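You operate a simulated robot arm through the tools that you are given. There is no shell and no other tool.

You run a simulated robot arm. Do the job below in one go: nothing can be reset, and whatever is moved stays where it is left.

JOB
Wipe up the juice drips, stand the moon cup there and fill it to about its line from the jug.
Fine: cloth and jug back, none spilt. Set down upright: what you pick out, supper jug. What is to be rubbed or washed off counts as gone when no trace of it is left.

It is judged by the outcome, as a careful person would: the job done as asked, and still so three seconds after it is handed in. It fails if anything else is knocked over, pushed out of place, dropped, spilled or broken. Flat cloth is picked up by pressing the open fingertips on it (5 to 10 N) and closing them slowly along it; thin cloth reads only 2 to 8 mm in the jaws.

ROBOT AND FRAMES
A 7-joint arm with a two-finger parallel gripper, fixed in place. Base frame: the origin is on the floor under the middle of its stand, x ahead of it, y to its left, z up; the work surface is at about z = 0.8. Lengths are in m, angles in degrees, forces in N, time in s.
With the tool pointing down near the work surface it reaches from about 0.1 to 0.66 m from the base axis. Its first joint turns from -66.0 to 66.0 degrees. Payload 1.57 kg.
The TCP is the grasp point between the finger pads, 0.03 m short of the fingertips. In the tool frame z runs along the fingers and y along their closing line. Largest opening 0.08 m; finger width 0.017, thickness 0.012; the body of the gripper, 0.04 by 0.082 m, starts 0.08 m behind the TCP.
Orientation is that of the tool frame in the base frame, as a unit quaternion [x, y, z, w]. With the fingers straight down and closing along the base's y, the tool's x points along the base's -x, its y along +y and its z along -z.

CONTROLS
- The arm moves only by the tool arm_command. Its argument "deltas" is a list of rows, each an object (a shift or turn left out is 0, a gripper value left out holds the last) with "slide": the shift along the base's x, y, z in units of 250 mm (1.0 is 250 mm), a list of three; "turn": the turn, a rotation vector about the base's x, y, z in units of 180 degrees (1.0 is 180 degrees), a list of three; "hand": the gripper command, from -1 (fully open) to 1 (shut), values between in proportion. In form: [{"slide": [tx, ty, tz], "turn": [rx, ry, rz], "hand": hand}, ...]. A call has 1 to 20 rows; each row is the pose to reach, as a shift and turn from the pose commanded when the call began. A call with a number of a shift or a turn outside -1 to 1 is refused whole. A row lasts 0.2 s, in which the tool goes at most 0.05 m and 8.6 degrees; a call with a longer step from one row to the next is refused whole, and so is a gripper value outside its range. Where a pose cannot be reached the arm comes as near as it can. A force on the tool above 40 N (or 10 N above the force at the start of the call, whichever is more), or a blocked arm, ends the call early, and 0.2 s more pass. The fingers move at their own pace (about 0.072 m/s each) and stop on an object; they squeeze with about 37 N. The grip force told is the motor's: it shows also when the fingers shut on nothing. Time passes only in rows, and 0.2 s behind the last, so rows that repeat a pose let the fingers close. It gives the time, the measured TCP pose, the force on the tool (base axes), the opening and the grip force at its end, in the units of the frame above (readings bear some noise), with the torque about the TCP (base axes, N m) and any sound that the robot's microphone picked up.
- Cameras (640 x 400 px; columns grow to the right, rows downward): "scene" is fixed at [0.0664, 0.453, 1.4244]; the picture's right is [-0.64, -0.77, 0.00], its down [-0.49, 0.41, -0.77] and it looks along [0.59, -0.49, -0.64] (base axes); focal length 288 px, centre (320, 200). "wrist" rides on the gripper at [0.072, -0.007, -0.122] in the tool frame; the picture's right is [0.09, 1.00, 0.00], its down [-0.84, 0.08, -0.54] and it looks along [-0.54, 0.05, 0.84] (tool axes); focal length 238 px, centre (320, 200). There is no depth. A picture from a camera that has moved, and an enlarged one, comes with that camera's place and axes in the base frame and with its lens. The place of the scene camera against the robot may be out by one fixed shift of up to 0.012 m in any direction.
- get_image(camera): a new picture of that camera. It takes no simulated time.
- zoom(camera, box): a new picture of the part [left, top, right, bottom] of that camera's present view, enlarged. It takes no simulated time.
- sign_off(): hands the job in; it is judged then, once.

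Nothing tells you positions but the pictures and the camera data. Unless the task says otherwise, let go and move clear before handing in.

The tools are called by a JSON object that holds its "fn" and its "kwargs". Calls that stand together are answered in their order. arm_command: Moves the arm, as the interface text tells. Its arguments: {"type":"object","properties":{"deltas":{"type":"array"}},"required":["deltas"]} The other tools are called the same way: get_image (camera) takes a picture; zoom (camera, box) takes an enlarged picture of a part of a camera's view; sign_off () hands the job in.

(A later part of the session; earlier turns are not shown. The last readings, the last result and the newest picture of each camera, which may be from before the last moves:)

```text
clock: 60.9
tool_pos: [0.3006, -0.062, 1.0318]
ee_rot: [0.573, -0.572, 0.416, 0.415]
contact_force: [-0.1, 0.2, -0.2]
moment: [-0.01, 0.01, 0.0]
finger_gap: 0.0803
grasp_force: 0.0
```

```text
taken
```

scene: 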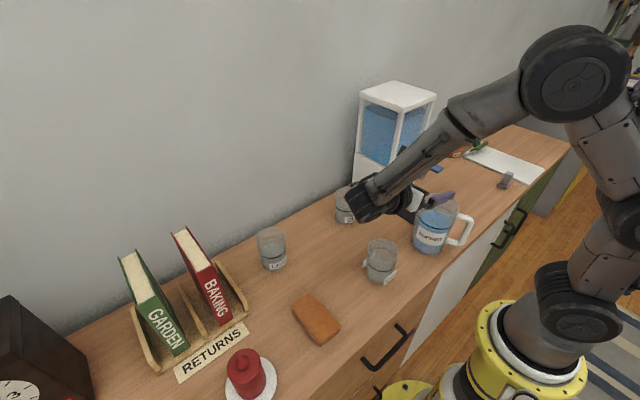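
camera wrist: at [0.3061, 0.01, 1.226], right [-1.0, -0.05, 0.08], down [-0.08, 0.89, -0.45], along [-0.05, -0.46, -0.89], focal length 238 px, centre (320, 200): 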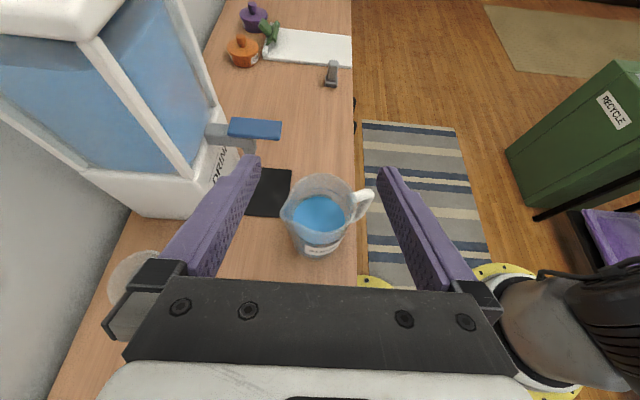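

Also reached cleanly. I'll undo the tilt, rise, and return above the handle with the fingers yawed to straddle it.

{"fn": "arm_command", "kwargs": {"deltas": [{"slide": [0, 0, 0.08], "turn": [0.044, 0, 0]}, {"slide": [0, 0, 0.16], "turn": [0.088, 0, 0]}, {"slide": [0, 0, 0.24], "turn": [0.132, 0, 0]}, {"slide": [0, 0, 0.32], "turn": [0.176, 0, 0]}, {"slide": [0, 0, 0.32], "turn": [0.22, 0, 0]}, {"slide": [0, 0, 0.32], "turn": [0.264, 0, 0]}, {"slide": [0, 0, 0.32], "turn": [0.308, 0, 0]}, {"slide": [0, 0, 0.32], "turn": [0.352, 0, 0]}, {"slide": [0, 0, 0.32], "turn": [0.396, 0, 0]}, {"slide": [0, 0, 0.32], "turn": [0.4, 0, 0]}, {"slide": [0, 0, 0.32], "turn": [0.4, 0, 0]}]}}

{"fn": "arm_command", "kwargs": {"deltas": [{"slide": [-0.04, -0.04, 0], "turn": [0, 0, -0.04]}, {"slide": [-0.08, -0.08, 0], "turn": [0, 0, -0.08]}, {"slide": [-0.12, -0.12, 0], "turn": [0, 0, -0.12]}, {"slide": [-0.16, -0.16, 0], "turn": [0, 0, -0.16]}, {"slide": [-0.2, -0.2, 0], "turn": [0, 0, -0.2]}, {"slide": [-0.24, -0.24, 0], "turn": [0, 0, -0.24]}, {"slide": [-0.28, -0.28, 0], "turn": [0, 0, -0.28]}, {"slide": [-0.32, -0.32, 0], "turn": [0, 0, -0.32]}, {"slide": [-0.36, -0.36, 0], "turn": [0, 0, -0.36]}, {"slide": [-0.368, -0.396, 0], "turn": [0, 0, -0.378]}, {"slide": [-0.368, -0.396, 0], "turn": [0, 0, -0.378]}]}}

{"fn": "get_image", "kwargs": {"camera": "wrist"}}

{"fn": "get_image", "kwargs": {"camera": "scene"}}

```text
clock: 63.3
tool_pos: [0.301, -0.0616, 1.1128]
ee_rot: [-0.707, 0.707, 0.0, 0.001]
contact_force: [0.5, -0.4, 0.5]
moment: [0.0, 0.01, 0.02]
finger_gap: 0.0799
grasp_force: 0.1
```

```text
clock: 65.7
tool_pos: [0.2077, -0.1595, 1.1118]
ee_rot: [-0.19, 0.982, 0.0, 0.0]
contact_force: [-0.7, -0.3, -0.6]
moment: [-0.01, 0.01, -0.03]
finger_gap: 0.0798
grasp_force: 0.1
```

```text
taken
camera wrist: at [0.1431, -0.1914, 1.235], right [-0.46, 0.89, 0.0], down [0.75, 0.38, 0.54], along [0.48, 0.25, -0.84], focal length 238 px, centre (320, 200)
```

wrist: 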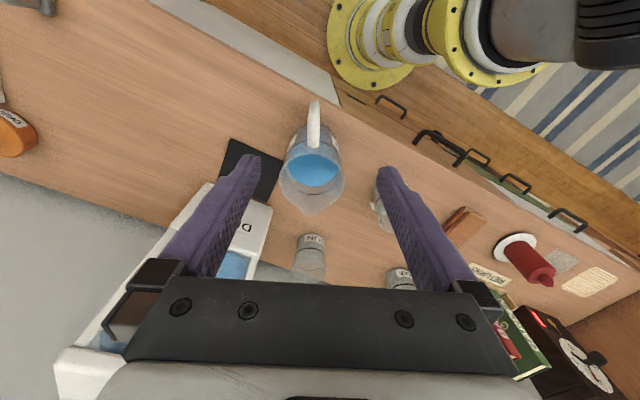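

```text
taken
```

scene: 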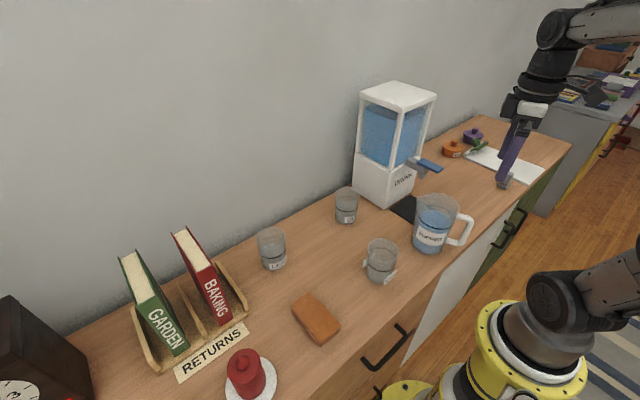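

{"fn": "zoom", "kwargs": {"camera": "wrist", "box": [260, 90, 370, 220]}}

```text
3.08 times, centred on (315, 155) of wrist
camera zoom: at [0.1431, -0.1914, 1.235], right [-0.46, 0.89, 0.0], down [0.75, 0.38, 0.54], along [0.48, 0.25, -0.84], focal length 733 px, centre (335, 338)
```

zoom: 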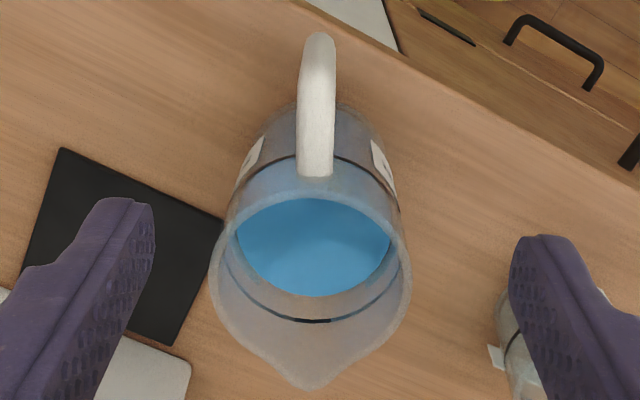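

The yaw is nearly right; the handle plane is at about 24.5°, and the grip bar is near (0.205, −0.166). I'll correct the yaw by 2.5°, shift over it and come down to just above the handle for a closer look.

{"fn": "arm_command", "kwargs": {"deltas": [{"slide": [-0.006, -0.013, -0.1], "turn": [0, 0, 0.007]}, {"slide": [-0.012, -0.026, -0.22], "turn": [0, 0, 0.014]}, {"slide": [-0.012, -0.026, -0.34], "turn": [0, 0, 0.014]}, {"slide": [-0.012, -0.026, -0.44], "turn": [0, 0, 0.014]}, {"slide": [-0.012, -0.026, -0.48], "turn": [0, 0, 0.014]}, {"slide": [-0.012, -0.026, -0.48], "turn": [0, 0, 0.014]}]}}

{"fn": "get_image", "kwargs": {"camera": "wrist"}}

{"fn": "zoom", "kwargs": {"camera": "wrist", "box": [250, 80, 390, 240]}}

{"fn": "zoom", "kwargs": {"camera": "scene", "box": [390, 150, 510, 270]}}

```text
clock: 67.1
tool_pos: [0.2056, -0.1661, 0.9917]
ee_rot: [-0.212, 0.977, 0.0, 0.0]
contact_force: [0.7, 0.3, -0.4]
moment: [0.01, -0.01, -0.02]
finger_gap: 0.0799
grasp_force: 0.0
```

```text
taken
camera wrist: at [0.1416, -0.201, 1.1142], right [-0.5, 0.87, 0.0], down [0.73, 0.42, 0.54], along [0.47, 0.27, -0.84], focal length 238 px, centre (320, 200)
```

wrist: 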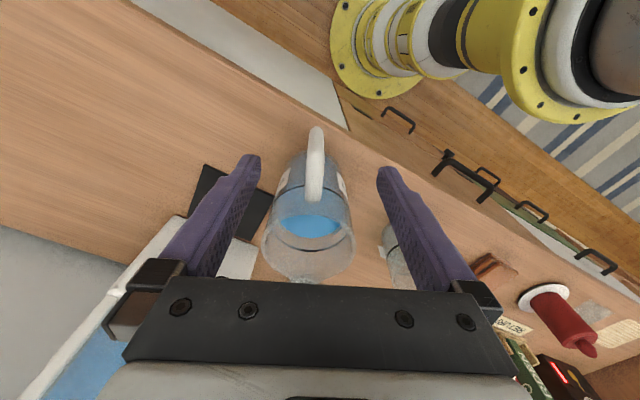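

```text
2.50 times, centred on (320, 160) of wrist
camera zoom: at [0.1416, -0.201, 1.1142], right [-0.5, 0.87, 0.0], down [0.73, 0.42, 0.54], along [0.47, 0.27, -0.84], focal length 596 px, centre (320, 300)
```

zoom: 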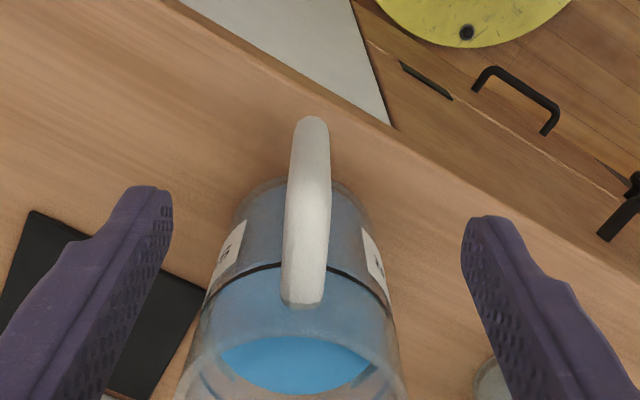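

```text
3.33 times, centred on (450, 210) of scene
camera zoom: at [0.0664, 0.453, 1.4244], right [-0.64, -0.77, 0.0], down [-0.49, 0.41, -0.77], along [0.59, -0.49, -0.64], focal length 960 px, centre (-113, 167)
```

zoom: 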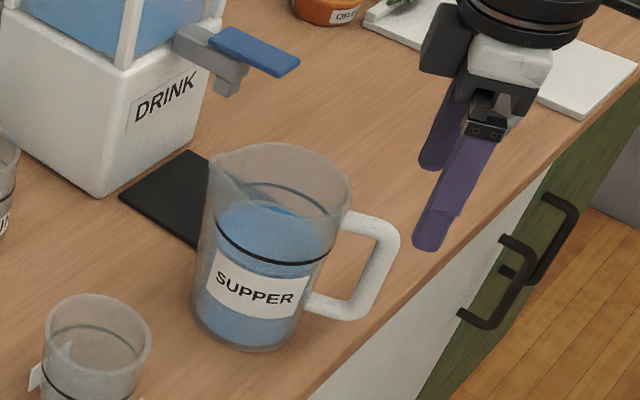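

Checking fingers against handle in the scene image, the bar is about 14 mm further in towards the jug and 2–3 mm to one side. I'll shift by that amount at this height and compare again.

{"fn": "arm_command", "kwargs": {"deltas": [{"slide": [0.028, 0.008, 0]}, {"slide": [0.056, 0.015, 0]}, {"slide": [0.056, 0.015, 0]}]}}

{"fn": "zoom", "kwargs": {"camera": "wrist", "box": [250, 80, 390, 240]}}

{"fn": "zoom", "kwargs": {"camera": "scene", "box": [390, 150, 510, 270]}}

```text
clock: 67.9
tool_pos: [0.2195, -0.1634, 0.9923]
ee_rot: [-0.212, 0.977, -0.001, 0.0]
contact_force: [-0.2, 0.2, 0.0]
moment: [0.02, 0.0, 0.02]
finger_gap: 0.0801
grasp_force: 0.0
```

```text
2.50 times, centred on (320, 160) of wrist
camera zoom: at [0.1564, -0.198, 1.1145], right [-0.5, 0.87, 0.0], down [0.73, 0.42, 0.54], along [0.47, 0.27, -0.84], focal length 596 px, centre (320, 300)
```

zoom: 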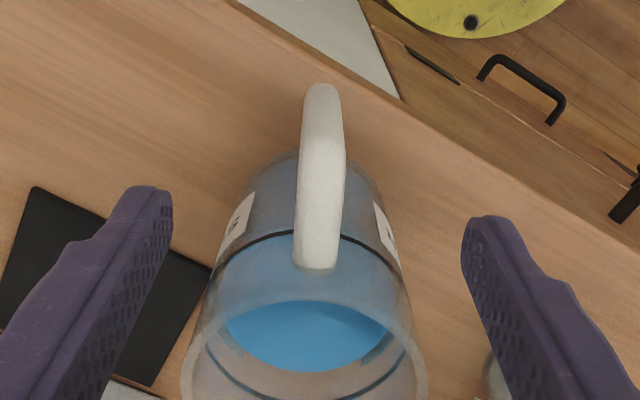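

```text
3.33 times, centred on (450, 210) of scene
camera zoom: at [0.0664, 0.453, 1.4244], right [-0.64, -0.77, 0.0], down [-0.49, 0.41, -0.77], along [0.59, -0.49, -0.64], focal length 960 px, centre (-113, 167)
```

zoom: 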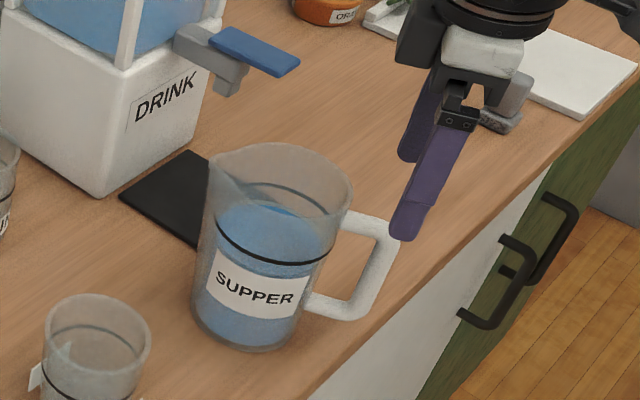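

Both views now put the handle bar centrally between the fingers, within about 2 mm. I'll lower the fingers around it to TCP z ≈ 0.907.

{"fn": "arm_command", "kwargs": {"deltas": [{"slide": [0, 0.003, -0.06]}, {"slide": [0, 0.003, -0.12]}, {"slide": [0, 0.003, -0.18]}, {"slide": [0, 0.003, -0.24]}, {"slide": [0, 0.003, -0.3]}, {"slide": [0, 0.003, -0.34]}, {"slide": [0, 0.003, -0.34]}]}}

{"fn": "get_image", "kwargs": {"camera": "wrist"}}

{"fn": "zoom", "kwargs": {"camera": "scene", "box": [390, 160, 510, 280]}}

```text
clock: 69.5
tool_pos: [0.2195, -0.1631, 0.9075]
ee_rot: [-0.212, 0.977, 0.0, 0.0]
contact_force: [-0.3, -0.9, -0.1]
moment: [0.0, 0.04, 0.0]
finger_gap: 0.0799
grasp_force: 0.1
```

```text
taken
camera wrist: at [0.1562, -0.1973, 1.0301], right [-0.5, 0.87, 0.0], down [0.73, 0.42, 0.54], along [0.47, 0.27, -0.84], focal length 238 px, centre (320, 200)
```

wrist: 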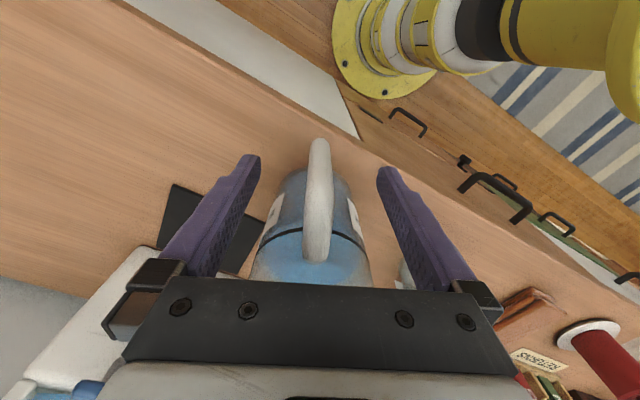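

```text
3.33 times, centred on (450, 220) of scene
camera zoom: at [0.0664, 0.453, 1.4244], right [-0.64, -0.77, 0.0], down [-0.49, 0.41, -0.77], along [0.59, -0.49, -0.64], focal length 960 px, centre (-113, 133)
```

zoom: 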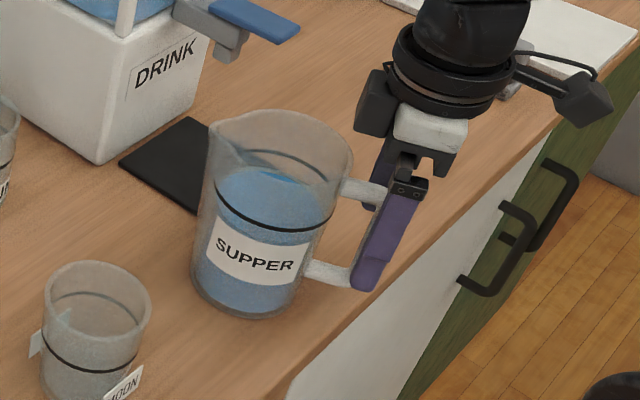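

The fingers are around the vertical bar of the handle, with no contact. I'll trim 1.5 mm sideways and close slowly.

{"fn": "arm_command", "kwargs": {"deltas": [{"slide": [0.0025, -0.0055, 0], "hand": -0.6}, {"slide": [0.0025, -0.0055, 0], "hand": -0.2}, {"slide": [0.0025, -0.0055, 0], "hand": 0.1}, {"slide": [0.0025, -0.0055, 0], "hand": 0.3}, {"slide": [0.0025, -0.0055, 0], "hand": 0.5}, {"slide": [0.0025, -0.0055, 0], "hand": 0.7}, {"slide": [0.0025, -0.0055, 0], "hand": 0.8}, {"slide": [0.0025, -0.0055, 0], "hand": 0.9}, {"slide": [0.0025, -0.0055, 0], "hand": 0.9}]}}

{"fn": "zoom", "kwargs": {"camera": "scene", "box": [390, 160, 510, 280]}}

{"fn": "zoom", "kwargs": {"camera": "wrist", "box": [220, 100, 420, 280]}}

```text
clock: 71.5
tool_pos: [0.219, -0.1636, 0.9079]
ee_rot: [-0.213, 0.977, 0.001, 0.0]
contact_force: [-0.5, 2.8, 1.2]
moment: [0.16, 0.06, 0.11]
finger_gap: 0.0161
grasp_force: 31.3
```

```text
3.33 times, centred on (450, 220) of scene
camera zoom: at [0.0664, 0.4531, 1.4244], right [-0.64, -0.77, 0.0], down [-0.49, 0.41, -0.77], along [0.59, -0.49, -0.64], focal length 960 px, centre (-113, 133)
```

zoom: 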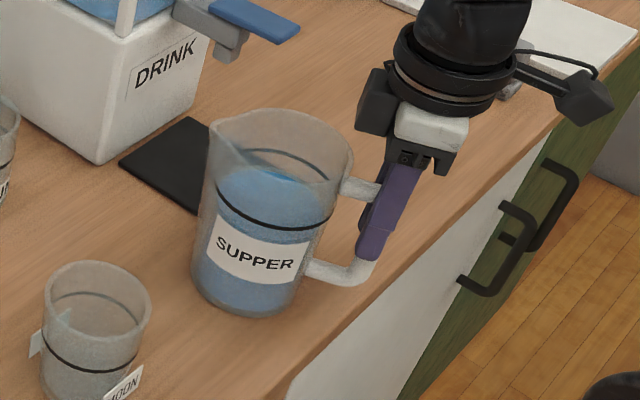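

```text
2.22 times, centred on (320, 190) of wrist
camera zoom: at [0.1564, -0.1987, 1.0304], right [-0.5, 0.87, 0.0], down [0.73, 0.42, 0.54], along [0.47, 0.27, -0.84], focal length 530 px, centre (320, 222)
```

zoom: 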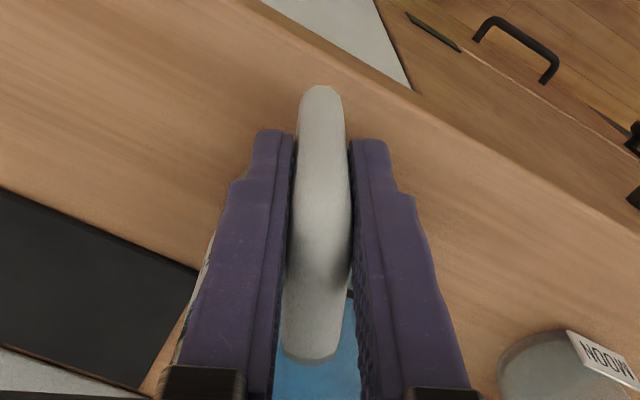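

The handle is gripped at 16 mm; the home pose for returning the jug is TCP (0.219, −0.1636, 0.908). I'll lift 1.5 cm slowly and check that it doesn't droop.

{"fn": "arm_command", "kwargs": {"deltas": [{"slide": [0, 0, 0.008], "hand": 1}, {"slide": [0, 0, 0.016]}, {"slide": [0, 0, 0.024]}, {"slide": [0, 0, 0.036]}, {"slide": [0, 0, 0.048]}, {"slide": [0, 0, 0.06]}, {"slide": [0, 0, 0.06]}, {"slide": [0, 0, 0.06]}]}}

{"fn": "zoom", "kwargs": {"camera": "scene", "box": [390, 160, 510, 280]}}

{"fn": "zoom", "kwargs": {"camera": "wrist", "box": [220, 100, 420, 280]}}

```text
clock: 73.3
tool_pos: [0.2202, -0.1626, 0.9205]
ee_rot: [-0.212, 0.977, 0.0, 0.0]
contact_force: [-0.4, 0.3, -5.6]
moment: [-0.16, 0.3, 0.01]
finger_gap: 0.0157
grasp_force: 31.0
```

```text
3.33 times, centred on (450, 220) of scene
camera zoom: at [0.0664, 0.453, 1.4244], right [-0.64, -0.77, 0.0], down [-0.49, 0.41, -0.77], along [0.59, -0.49, -0.64], focal length 960 px, centre (-113, 133)
```

zoom: 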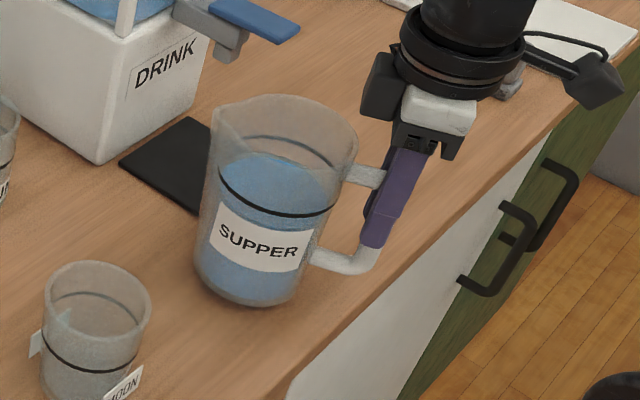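

```text
2.22 times, centred on (320, 190) of wrist
camera zoom: at [0.1566, -0.1978, 1.0444], right [-0.5, 0.87, 0.0], down [0.73, 0.42, 0.54], along [0.47, 0.27, -0.84], focal length 530 px, centre (320, 222)
```

zoom: 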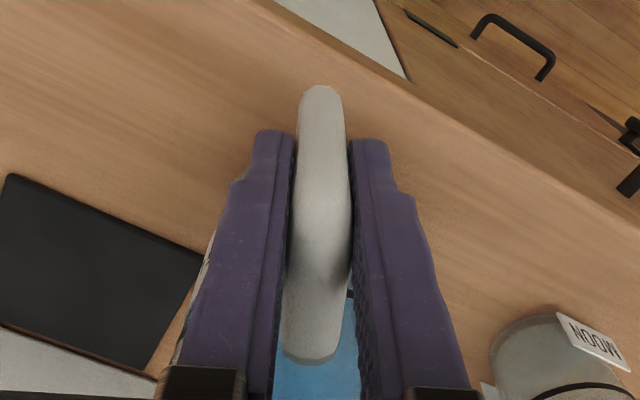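

The jug is held firmly upright with a weight of about 5.6 N and no droop. I'll raise it gently, straight up, to clear the cup's rim.

{"fn": "arm_command", "kwargs": {"deltas": [{"slide": [0, 0, 0.02]}, {"slide": [0, 0, 0.06]}, {"slide": [0, 0, 0.12]}, {"slide": [0, 0, 0.18]}, {"slide": [0, 0, 0.24]}, {"slide": [0, 0, 0.3]}, {"slide": [0, 0, 0.36]}, {"slide": [0, 0, 0.42]}, {"slide": [0, 0, 0.48]}, {"slide": [0, 0, 0.53]}, {"slide": [0, 0, 0.56]}, {"slide": [0, 0, 0.56]}]}}

{"fn": "get_image", "kwargs": {"camera": "scene"}}

```text
clock: 75.9
tool_pos: [0.2196, -0.1636, 1.0641]
ee_rot: [-0.212, 0.977, 0.001, 0.0]
contact_force: [-0.9, 0.3, -4.8]
moment: [-0.17, 0.3, 0.01]
finger_gap: 0.0158
grasp_force: 31.2
```

```text
taken
```

scene: 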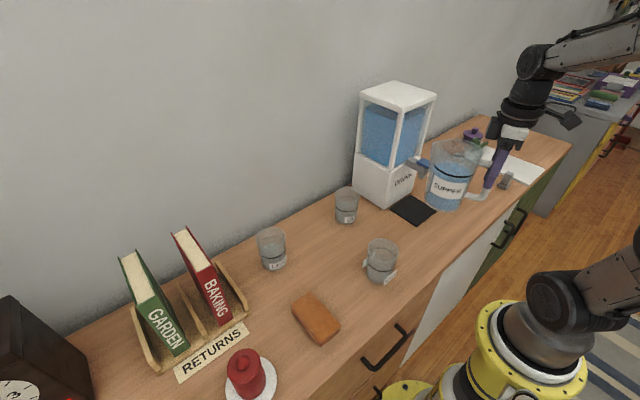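

The jug is up and steady. I'll now carry it to the −y side of the cup, turning it 65° so the spout faces +y over the cup, slowly and level.

{"fn": "arm_command", "kwargs": {"deltas": [{"slide": [0.008, 0.006, 0], "turn": [0, 0, 0.009]}, {"slide": [0.026, 0.021, 0], "turn": [0, 0, 0.029]}, {"slide": [0.046, 0.037, 0], "turn": [0, 0, 0.051]}, {"slide": [0.066, 0.053, 0], "turn": [0, 0, 0.073]}, {"slide": [0.086, 0.069, 0], "turn": [0, 0, 0.095]}, {"slide": [0.106, 0.085, 0], "turn": [0, 0, 0.117]}, {"slide": [0.126, 0.101, 0], "turn": [0, 0, 0.139]}, {"slide": [0.146, 0.117, 0], "turn": [0, 0, 0.161]}, {"slide": [0.166, 0.133, 0], "turn": [0, 0, 0.183]}, {"slide": [0.186, 0.149, 0], "turn": [0, 0, 0.205]}, {"slide": [0.206, 0.165, 0], "turn": [0, 0, 0.227]}, {"slide": [0.226, 0.181, 0], "turn": [0, 0, 0.249]}, {"slide": [0.246, 0.197, 0], "turn": [0, 0, 0.271]}, {"slide": [0.266, 0.213, 0], "turn": [0, 0, 0.293]}, {"slide": [0.286, 0.229, 0], "turn": [0, 0, 0.315]}, {"slide": [0.306, 0.245, 0], "turn": [0, 0, 0.337]}, {"slide": [0.322, 0.259, 0], "turn": [0, 0, 0.354]}, {"slide": [0.33, 0.266, 0], "turn": [0, 0, 0.3633]}, {"slide": [0.33, 0.266, 0], "turn": [0, 0, 0.3633]}]}}

{"fn": "get_image", "kwargs": {"camera": "scene"}}

{"fn": "get_image", "kwargs": {"camera": "wrist"}}

{"fn": "zoom", "kwargs": {"camera": "scene", "box": [330, 130, 470, 290]}}

```text
clock: 79.9
tool_pos: [0.3014, -0.0971, 1.0623]
ee_rot: [-0.707, 0.707, 0.0, -0.001]
contact_force: [0.3, -0.6, -6.2]
moment: [-0.37, 0.0, 0.0]
finger_gap: 0.0159
grasp_force: 30.8
```

```text
taken
```

scene: 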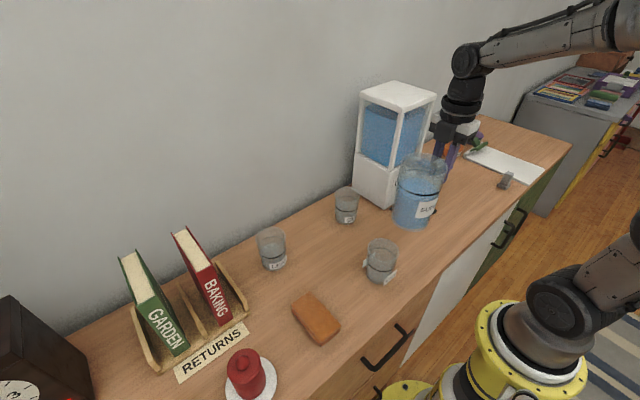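

```text
taken
camera wrist: at [0.3078, -0.1679, 1.1848], right [-1.0, -0.09, 0.0], down [-0.08, 0.84, 0.54], along [-0.05, 0.54, -0.84], focal length 238 px, centre (320, 200)
```

wrist: 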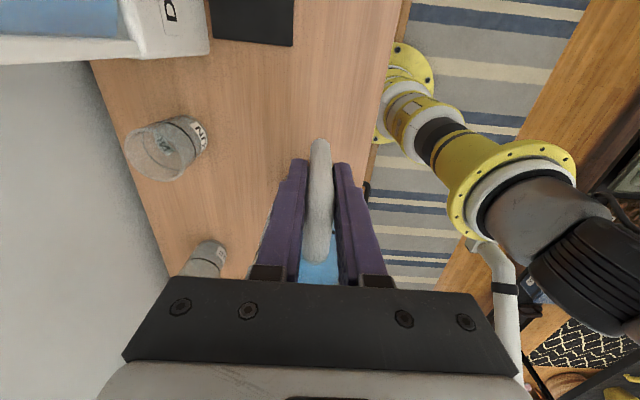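

```text
2.50 times, centred on (400, 210) of scene
camera zoom: at [0.0664, 0.453, 1.4244], right [-0.64, -0.77, 0.0], down [-0.49, 0.41, -0.77], along [0.59, -0.49, -0.64], focal length 720 px, centre (120, 175)
```

zoom: 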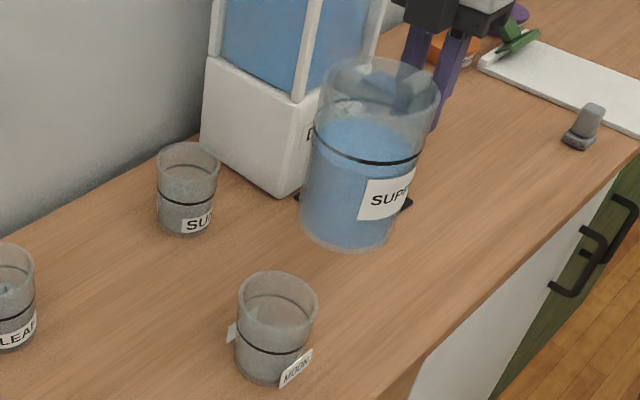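

The jug is upright beside the cup with its spout over it. I'll tilt gradually to 28°, lowering a little as it tilts; no flow is expected before about 38°.

{"fn": "arm_command", "kwargs": {"deltas": [{"slide": [0, 0, -0.01], "turn": [-0.01, 0, 0]}, {"slide": [0, 0, -0.025], "turn": [-0.025, 0, 0]}, {"slide": [0, 0, -0.04], "turn": [-0.04, 0, 0]}, {"slide": [0, 0, -0.06], "turn": [-0.056, 0, 0]}, {"slide": [0, 0, -0.08], "turn": [-0.072, 0, 0]}, {"slide": [0, 0, -0.1], "turn": [-0.088, 0, 0]}, {"slide": [0, 0, -0.12], "turn": [-0.104, 0, 0]}, {"slide": [0, 0, -0.14], "turn": [-0.12, 0, 0]}, {"slide": [0, 0, -0.16], "turn": [-0.136, 0, 0]}, {"slide": [0, 0, -0.169], "turn": [-0.148, 0, 0]}, {"slide": [0, 0, -0.169], "turn": [-0.1556, 0, 0]}, {"slide": [0, 0, -0.169], "turn": [-0.1556, 0, 0]}]}}

{"fn": "zoom", "kwargs": {"camera": "scene", "box": [330, 150, 470, 290]}}

{"fn": "get_image", "kwargs": {"camera": "scene"}}

```text
clock: 82.5
tool_pos: [0.3028, -0.0958, 1.0197]
ee_rot: [-0.685, 0.687, -0.171, -0.171]
contact_force: [-0.7, 0.0, -5.3]
moment: [-0.21, 0.0, -0.01]
finger_gap: 0.0157
grasp_force: 31.0
```

```text
2.86 times, centred on (400, 220) of scene
camera zoom: at [0.0664, 0.453, 1.4244], right [-0.64, -0.77, 0.0], down [-0.49, 0.41, -0.77], along [0.59, -0.49, -0.64], focal length 823 px, centre (91, 143)
```

zoom: 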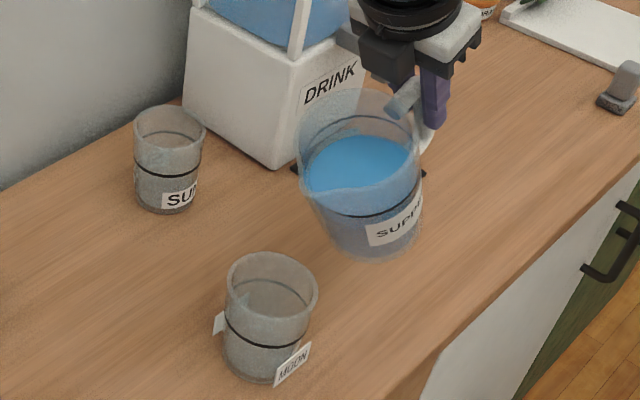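

```text
taken
```

scene: 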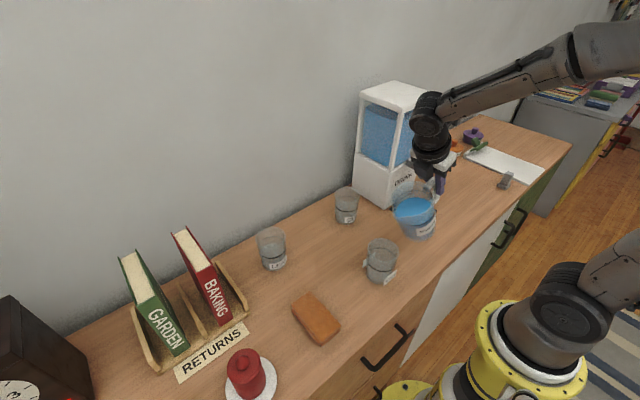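

At 28° nothing has flowed yet, and the liquid is close to the lip. I'll zoom in to compare the spout's position with the cup before tilting further.

{"fn": "zoom", "kwargs": {"camera": "scene", "box": [360, 180, 450, 290]}}

{"fn": "get_image", "kwargs": {"camera": "wrist"}}

{"fn": "zoom", "kwargs": {"camera": "wrist", "box": [240, 100, 400, 290]}}

```text
3.64 times, centred on (405, 235) of scene
camera zoom: at [0.0664, 0.453, 1.4244], right [-0.64, -0.77, 0.0], down [-0.49, 0.41, -0.77], along [0.59, -0.49, -0.64], focal length 1048 px, centre (11, 73)
```

zoom: 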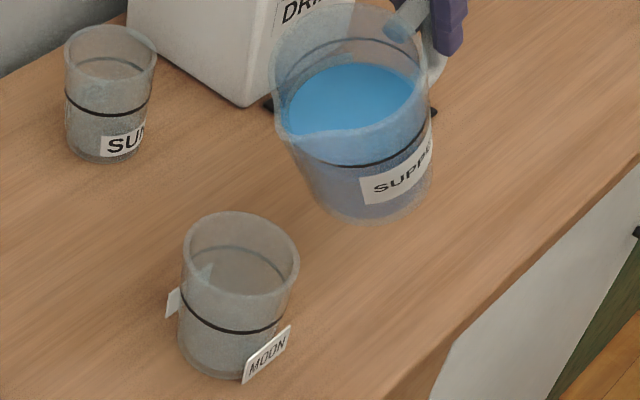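

```text
taken
camera wrist: at [0.3087, -0.102, 1.1623], right [-1.0, -0.08, 0.04], down [-0.08, 0.99, 0.09], along [-0.05, 0.08, -1.0], focal length 238 px, centre (320, 200)
```

wrist: 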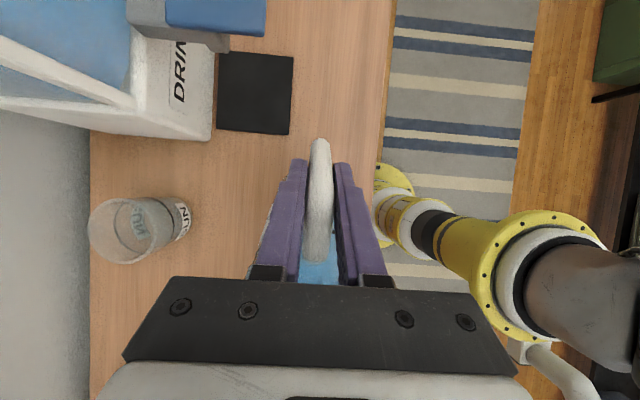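

```text
2.11 times, centred on (320, 195) of wrist
camera zoom: at [0.3087, -0.102, 1.1623], right [-1.0, -0.08, 0.04], down [-0.08, 0.99, 0.09], along [-0.05, 0.08, -1.0], focal length 502 px, centre (320, 210)
```

zoom: 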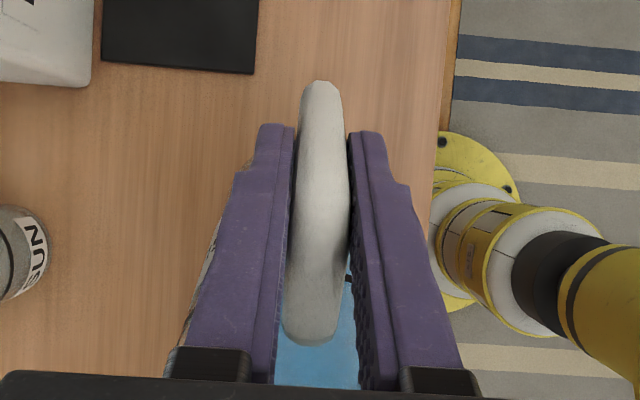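

The spout is about 12 mm short of the cup's centre in y and 7 mm off in x, which is inside the cup. I'll shift 5 mm in x, lower to bring the spout nearer, and tilt in small steps to 34°.

{"fn": "arm_command", "kwargs": {"deltas": [{"slide": [0.01, 0.002, -0.03], "turn": [0, 0, 0]}, {"slide": [0.02, 0.004, -0.06], "turn": [-0.005, 0, 0]}, {"slide": [0.02, 0.006, -0.085], "turn": [-0.012, 0, 0]}, {"slide": [0.02, 0.009, -0.099], "turn": [-0.02, 0, 0]}, {"slide": [0.02, 0.012, -0.099], "turn": [-0.028, 0, 0]}, {"slide": [0.02, 0.012, -0.099], "turn": [-0.0333, 0, 0]}, {"slide": [0.02, 0.012, -0.099], "turn": [-0.0333, 0, 0]}, {"slide": [0.02, 0.012, -0.099], "turn": [-0.0333, 0, 0]}]}}

{"fn": "zoom", "kwargs": {"camera": "scene", "box": [350, 180, 450, 290]}}

```text
clock: 84.3
tool_pos: [0.3082, -0.0947, 0.9952]
ee_rot: [-0.676, 0.677, -0.208, -0.206]
contact_force: [-0.4, -0.7, -5.3]
moment: [-0.11, 0.01, 0.03]
finger_gap: 0.0159
grasp_force: 31.2
```

```text
3.64 times, centred on (400, 235) of scene
camera zoom: at [0.0664, 0.453, 1.4244], right [-0.64, -0.77, 0.0], down [-0.49, 0.41, -0.77], along [0.59, -0.49, -0.64], focal length 1048 px, centre (29, 73)
```

zoom: 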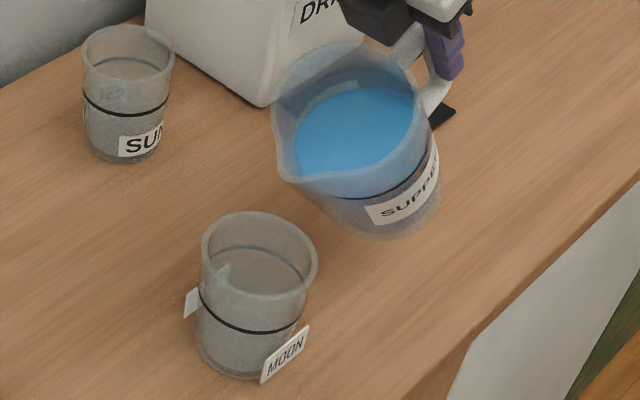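

The spout is now over the cup, about 11 mm short of centre in y, which is what I want for a forward-falling stream. I'll tilt to 38° and watch.

{"fn": "arm_command", "kwargs": {"deltas": [{"slide": [0, 0.003, -0.006], "turn": [-0.0056, 0, 0]}, {"slide": [0, 0.006, -0.012], "turn": [-0.0111, 0, 0]}, {"slide": [0, 0.009, -0.018], "turn": [-0.0167, 0, 0]}, {"slide": [0, 0.012, -0.02], "turn": [-0.0222, 0, 0]}, {"slide": [0, 0.012, -0.02], "turn": [-0.0222, 0, 0]}, {"slide": [0, 0.012, -0.02], "turn": [-0.0222, 0, 0]}, {"slide": [0, 0.012, -0.02], "turn": [-0.0222, 0, 0]}]}}

{"fn": "zoom", "kwargs": {"camera": "scene", "box": [350, 180, 450, 290]}}

```text
clock: 85.9
tool_pos: [0.3071, -0.0917, 0.9907]
ee_rot: [-0.668, 0.669, -0.231, -0.23]
contact_force: [-0.7, 0.0, -5.5]
moment: [-0.13, -0.02, 0.04]
finger_gap: 0.0159
grasp_force: 31.1
```

```text
3.64 times, centred on (400, 235) of scene
camera zoom: at [0.0664, 0.453, 1.4244], right [-0.64, -0.77, 0.0], down [-0.49, 0.41, -0.77], along [0.59, -0.49, -0.64], focal length 1048 px, centre (29, 73)
```

zoom: 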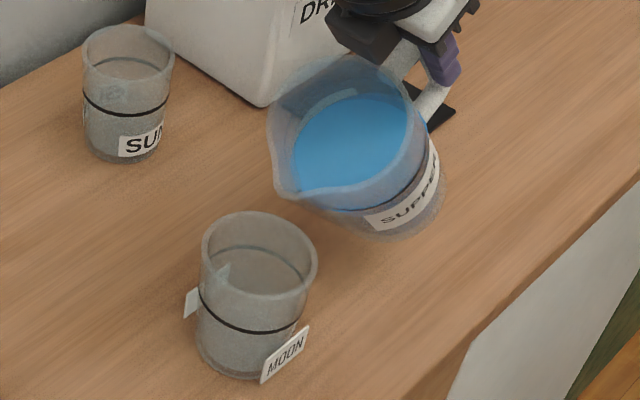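

Still no flow; the liquid is now just inside the spout. I'll continue in 2° steps.

{"fn": "arm_command", "kwargs": {"deltas": [{"slide": [0, 0.003, 0.004], "turn": [-0.0056, 0, 0]}, {"slide": [0, 0.007, 0.008], "turn": [-0.0111, 0, 0]}, {"slide": [0, 0.007, 0.008], "turn": [-0.0111, 0, 0]}, {"slide": [0, 0.007, 0.008], "turn": [-0.0111, 0, 0]}, {"slide": [0, 0.007, 0.008], "turn": [-0.0111, 0, 0]}]}}

{"fn": "zoom", "kwargs": {"camera": "scene", "box": [350, 180, 450, 290]}}

```text
clock: 87.1
tool_pos: [0.3061, -0.0889, 0.9925]
ee_rot: [-0.664, 0.665, -0.242, -0.242]
contact_force: [0.3, 1.0, -6.2]
moment: [-0.16, 0.01, -0.01]
finger_gap: 0.0161
grasp_force: 31.6
```

```text
3.64 times, centred on (400, 235) of scene
camera zoom: at [0.0664, 0.453, 1.4244], right [-0.64, -0.77, 0.0], down [-0.49, 0.41, -0.77], along [0.59, -0.49, -0.64], focal length 1048 px, centre (29, 73)
```

zoom: 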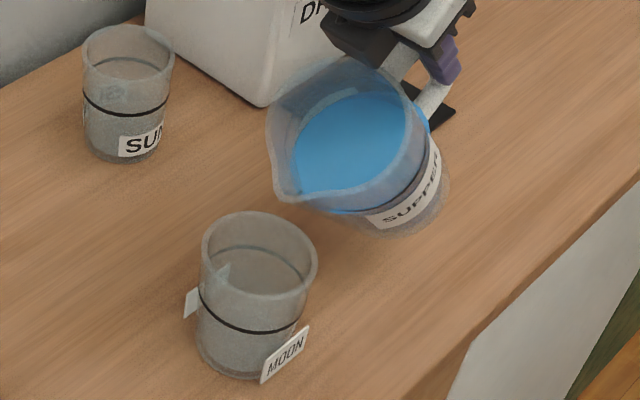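

No flow yet at 40°. I'll go on to 42°.

{"fn": "arm_command", "kwargs": {"deltas": [{"slide": [0, 0.004, 0.004], "turn": [-0.0056, 0, 0]}, {"slide": [0, 0.008, 0.008], "turn": [-0.0111, 0, 0]}, {"slide": [0, 0.008, 0.008], "turn": [-0.0111, 0, 0]}, {"slide": [0, 0.008, 0.008], "turn": [-0.0111, 0, 0]}, {"slide": [0, 0.008, 0.008], "turn": [-0.0111, 0, 0]}]}}

{"fn": "zoom", "kwargs": {"camera": "scene", "box": [350, 180, 450, 290]}}

```text
clock: 88.3
tool_pos: [0.3076, -0.0859, 0.9938]
ee_rot: [-0.66, 0.661, -0.253, -0.253]
contact_force: [-0.3, -0.1, -6.0]
moment: [-0.14, -0.02, -0.01]
finger_gap: 0.0158
grasp_force: 31.2
```

```text
3.64 times, centred on (400, 235) of scene
camera zoom: at [0.0664, 0.453, 1.4244], right [-0.64, -0.77, 0.0], down [-0.49, 0.41, -0.77], along [0.59, -0.49, -0.64], focal length 1048 px, centre (29, 73)
```

zoom: 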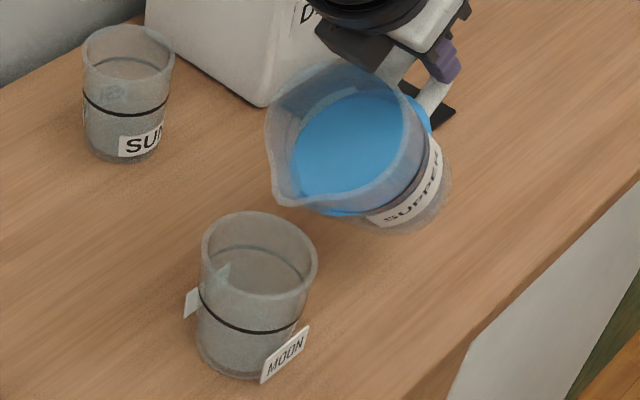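

Still no flow at 42°. I'll continue to 44°.

{"fn": "arm_command", "kwargs": {"deltas": [{"slide": [0, 0.004, 0.004], "turn": [-0.0056, 0, 0]}, {"slide": [0, 0.008, 0.008], "turn": [-0.0111, 0, 0]}, {"slide": [0, 0.008, 0.008], "turn": [-0.0111, 0, 0]}, {"slide": [0, 0.008, 0.008], "turn": [-0.0111, 0, 0]}, {"slide": [0, 0.008, 0.008], "turn": [-0.0111, 0, 0]}]}}

{"fn": "zoom", "kwargs": {"camera": "scene", "box": [350, 180, 450, 290]}}

```text
clock: 89.5
tool_pos: [0.3067, -0.0843, 0.997]
ee_rot: [-0.655, 0.656, -0.265, -0.266]
contact_force: [-0.3, -0.1, -6.0]
moment: [-0.13, 0.02, 0.02]
finger_gap: 0.0159
grasp_force: 30.9
```

```text
3.64 times, centred on (400, 235) of scene
camera zoom: at [0.0664, 0.453, 1.4244], right [-0.64, -0.77, 0.0], down [-0.49, 0.41, -0.77], along [0.59, -0.49, -0.64], focal length 1048 px, centre (29, 73)
```

zoom: 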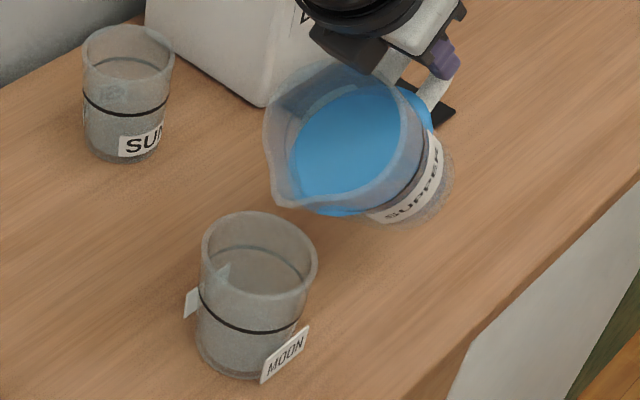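

No flow at 44°. On to 46°, same small step.

{"fn": "arm_command", "kwargs": {"deltas": [{"slide": [0, 0.004, 0.004], "turn": [-0.0056, 0, 0]}, {"slide": [0, 0.009, 0.009], "turn": [-0.0111, 0, 0]}, {"slide": [0, 0.009, 0.009], "turn": [-0.0111, 0, 0]}, {"slide": [0, 0.009, 0.009], "turn": [-0.0111, 0, 0]}, {"slide": [0, 0.009, 0.009], "turn": [-0.0111, 0, 0]}]}}

{"fn": "zoom", "kwargs": {"camera": "scene", "box": [350, 180, 450, 290]}}

```text
clock: 90.7
tool_pos: [0.3077, -0.0824, 0.9985]
ee_rot: [-0.65, 0.651, -0.277, -0.276]
contact_force: [-0.1, -0.2, -5.0]
moment: [-0.13, 0.0, -0.01]
finger_gap: 0.0157
grasp_force: 31.3
```

```text
3.64 times, centred on (400, 235) of scene
camera zoom: at [0.0664, 0.453, 1.4244], right [-0.64, -0.77, 0.0], down [-0.49, 0.41, -0.77], along [0.59, -0.49, -0.64], focal length 1048 px, centre (29, 73)
```

zoom: 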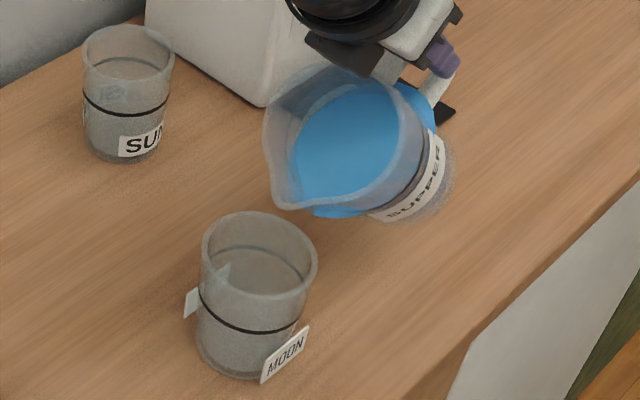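

The spout stays over the same point of the cup. On to 48°.

{"fn": "arm_command", "kwargs": {"deltas": [{"slide": [0, 0.005, 0.005], "turn": [-0.0056, 0, 0]}, {"slide": [0, 0.0095, 0.01], "turn": [-0.0111, 0, 0]}, {"slide": [0, 0.0095, 0.01], "turn": [-0.0111, 0, 0]}, {"slide": [0, 0.0095, 0.01], "turn": [-0.0111, 0, 0]}, {"slide": [0, 0.0095, 0.01], "turn": [-0.0111, 0, 0]}]}}

{"fn": "zoom", "kwargs": {"camera": "scene", "box": [350, 180, 450, 290]}}

```text
clock: 91.9
tool_pos: [0.3077, -0.0811, 1.0021]
ee_rot: [-0.645, 0.647, -0.288, -0.287]
contact_force: [0.5, 0.7, -4.9]
moment: [-0.05, -0.02, 0.02]
finger_gap: 0.0157
grasp_force: 31.2
```

```text
3.64 times, centred on (400, 235) of scene
camera zoom: at [0.0664, 0.453, 1.4244], right [-0.64, -0.77, 0.0], down [-0.49, 0.41, -0.77], along [0.59, -0.49, -0.64], focal length 1048 px, centre (29, 73)
```

zoom: 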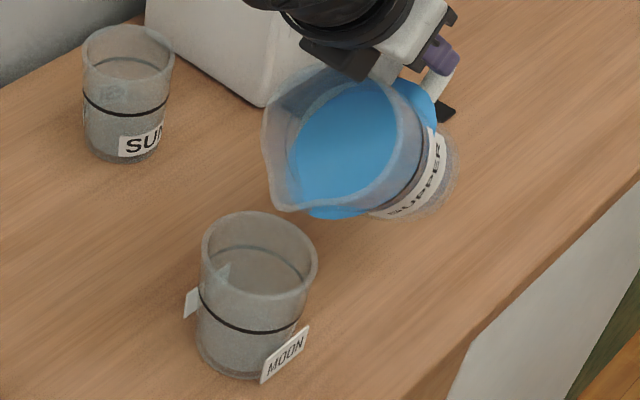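

No flow at 48° either; on to 50°.

{"fn": "arm_command", "kwargs": {"deltas": [{"slide": [0, 0.005, 0.005], "turn": [-0.0056, 0, 0]}, {"slide": [0, 0.01, 0.01], "turn": [-0.0111, 0, 0]}, {"slide": [0, 0.01, 0.01], "turn": [-0.0111, 0, 0]}, {"slide": [0, 0.01, 0.01], "turn": [-0.0111, 0, 0]}, {"slide": [0, 0.01, 0.01], "turn": [-0.0111, 0, 0]}]}}

{"fn": "zoom", "kwargs": {"camera": "scene", "box": [350, 180, 450, 290]}}

```text
clock: 93.1
tool_pos: [0.3071, -0.0785, 1.0032]
ee_rot: [-0.64, 0.641, -0.3, -0.298]
contact_force: [-0.1, -0.4, -5.7]
moment: [-0.04, -0.01, 0.01]
finger_gap: 0.0161
grasp_force: 31.3
```

```text
3.64 times, centred on (400, 235) of scene
camera zoom: at [0.0664, 0.453, 1.4244], right [-0.64, -0.77, 0.0], down [-0.49, 0.41, -0.77], along [0.59, -0.49, -0.64], focal length 1048 px, centre (29, 73)
```

zoom: 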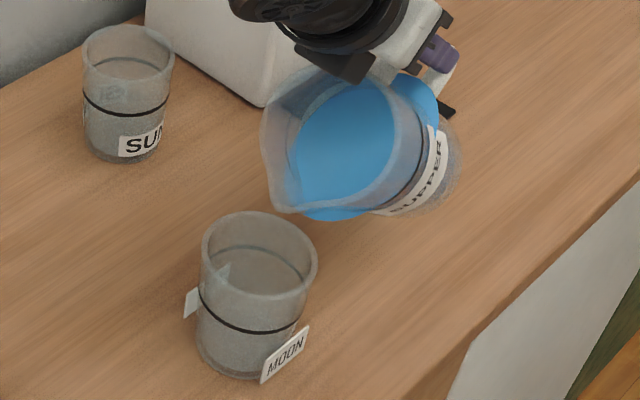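

Still none at 50°. On to 52°.

{"fn": "arm_command", "kwargs": {"deltas": [{"slide": [0, 0.005, 0.005], "turn": [-0.0056, 0, 0]}, {"slide": [0, 0.011, 0.008], "turn": [-0.0111, 0, 0]}, {"slide": [0, 0.011, 0.008], "turn": [-0.0111, 0, 0]}, {"slide": [0, 0.011, 0.008], "turn": [-0.0111, 0, 0]}, {"slide": [0, 0.011, 0.008], "turn": [-0.0111, 0, 0]}]}}

{"fn": "zoom", "kwargs": {"camera": "scene", "box": [350, 180, 450, 290]}}

```text
clock: 94.3
tool_pos: [0.3073, -0.0755, 1.005]
ee_rot: [-0.635, 0.636, -0.31, -0.31]
contact_force: [-0.3, 0.6, -5.5]
moment: [-0.05, 0.01, 0.01]
finger_gap: 0.0156
grasp_force: 30.8
```

```text
3.64 times, centred on (400, 235) of scene
camera zoom: at [0.0664, 0.453, 1.4244], right [-0.64, -0.77, 0.0], down [-0.49, 0.41, -0.77], along [0.59, -0.49, -0.64], focal length 1048 px, centre (29, 73)
```

zoom: 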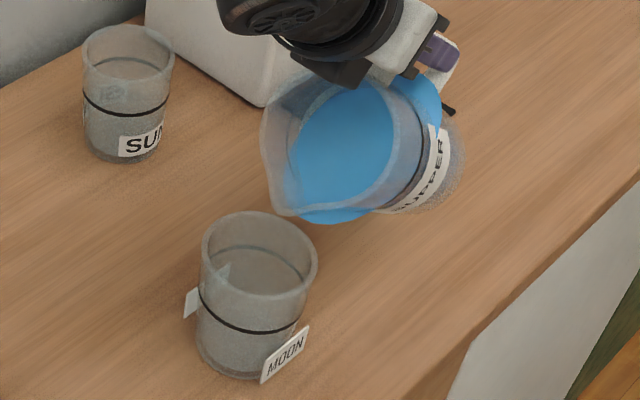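

The liquid edge is creeping towards the spout tip. On to 54°.

{"fn": "arm_command", "kwargs": {"deltas": [{"slide": [0, 0.005, 0.007], "turn": [-0.0056, 0, 0]}, {"slide": [0, 0.011, 0.014], "turn": [-0.0111, 0, 0]}, {"slide": [0, 0.011, 0.014], "turn": [-0.0111, 0, 0]}, {"slide": [0, 0.011, 0.014], "turn": [-0.0111, 0, 0]}, {"slide": [0, 0.011, 0.014], "turn": [-0.0111, 0, 0]}]}}

{"fn": "zoom", "kwargs": {"camera": "scene", "box": [350, 180, 450, 290]}}

```text
clock: 95.5
tool_pos: [0.3081, -0.0715, 1.0087]
ee_rot: [-0.629, 0.631, -0.321, -0.321]
contact_force: [0.0, 0.0, -5.4]
moment: [-0.04, -0.02, 0.04]
finger_gap: 0.016
grasp_force: 31.3
```

```text
3.64 times, centred on (400, 235) of scene
camera zoom: at [0.0664, 0.453, 1.4244], right [-0.64, -0.77, 0.0], down [-0.49, 0.41, -0.77], along [0.59, -0.49, -0.64], focal length 1048 px, centre (29, 73)
```

zoom: 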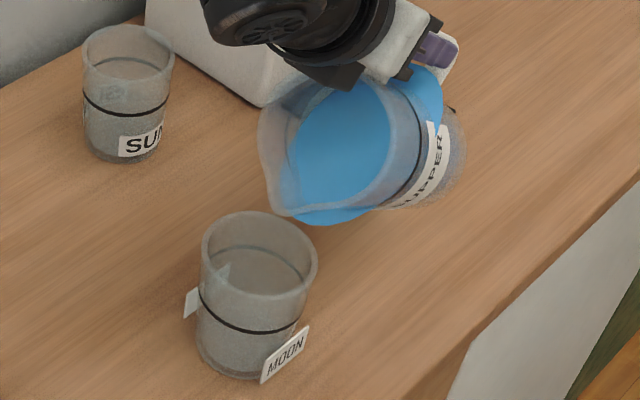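

Still dry at 54°. On to 56°.

{"fn": "arm_command", "kwargs": {"deltas": [{"slide": [0, 0.005, 0.007], "turn": [-0.0056, 0, 0]}, {"slide": [0, 0.011, 0.014], "turn": [-0.0111, 0, 0]}, {"slide": [0, 0.011, 0.014], "turn": [-0.0111, 0, 0]}, {"slide": [0, 0.011, 0.014], "turn": [-0.0111, 0, 0]}, {"slide": [0, 0.011, 0.014], "turn": [-0.0111, 0, 0]}]}}

{"fn": "zoom", "kwargs": {"camera": "scene", "box": [350, 180, 450, 290]}}

```text
clock: 96.7
tool_pos: [0.307, -0.0692, 1.0126]
ee_rot: [-0.624, 0.625, -0.333, -0.332]
contact_force: [-1.3, -0.2, -4.4]
moment: [-0.01, 0.0, -0.03]
finger_gap: 0.016
grasp_force: 31.8
```

```text
3.64 times, centred on (400, 235) of scene
camera zoom: at [0.0664, 0.453, 1.4244], right [-0.64, -0.77, 0.0], down [-0.49, 0.41, -0.77], along [0.59, -0.49, -0.64], focal length 1048 px, centre (29, 73)
```

zoom: 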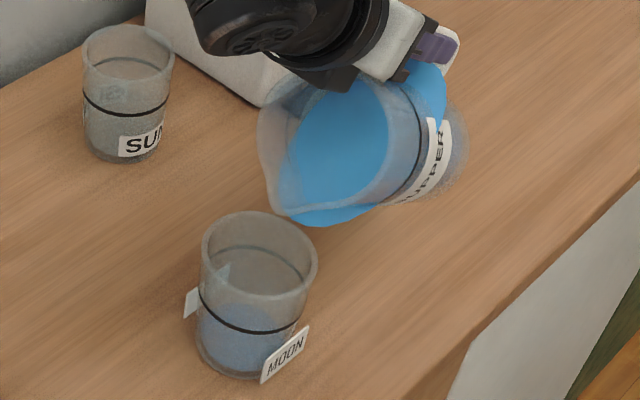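

Flow has started and liquid is already in the cup. I'll zoom in closely on the cup before any more time passes.

{"fn": "zoom", "kwargs": {"camera": "scene", "box": [355, 230, 410, 290]}}

{"fn": "get_image", "kwargs": {"camera": "wrist"}}

```text
6.67 times, centred on (382, 260) of scene
camera zoom: at [0.0664, 0.453, 1.4244], right [-0.64, -0.77, 0.0], down [-0.49, 0.41, -0.77], along [0.59, -0.49, -0.64], focal length 1921 px, centre (-97, -200)
```

zoom: 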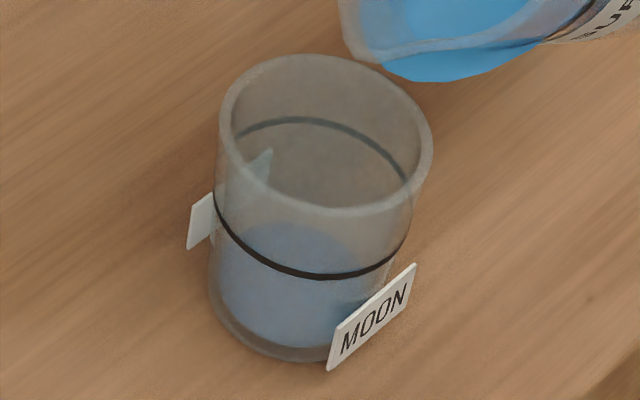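

```text
taken
camera wrist: at [0.3138, -0.0076, 1.1416], right [-1.0, -0.05, 0.07], down [-0.08, 0.92, -0.39], along [-0.05, -0.39, -0.92], focal length 238 px, centre (320, 200)
```

wrist: 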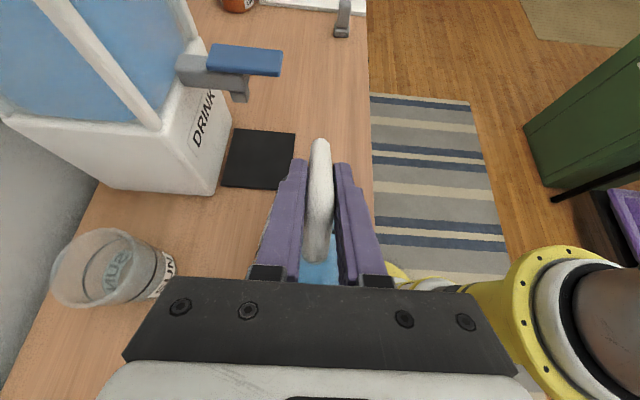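

About a centimetre of liquid seems to be in the cup; the line is around 59 mm up. I'll hold still briefly to see whether it is still flowing.

{"fn": "arm_command", "kwargs": {"deltas": [{"slide": [0, 0, 0]}, {"slide": [0, 0, 0]}]}}

{"fn": "zoom", "kwargs": {"camera": "scene", "box": [355, 230, 410, 290]}}

```text
clock: 97.3
tool_pos: [0.3068, -0.0695, 1.0136]
ee_rot: [-0.624, 0.625, -0.332, -0.331]
contact_force: [-0.5, 0.7, -4.5]
moment: [0.02, 0.02, 0.03]
finger_gap: 0.0157
grasp_force: 31.0
```

```text
6.67 times, centred on (382, 260) of scene
camera zoom: at [0.0664, 0.453, 1.4244], right [-0.64, -0.77, 0.0], down [-0.49, 0.41, -0.77], along [0.59, -0.49, -0.64], focal length 1921 px, centre (-97, -200)
```

zoom: 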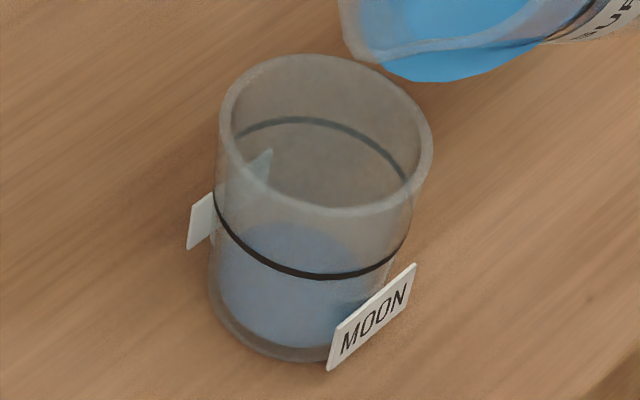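

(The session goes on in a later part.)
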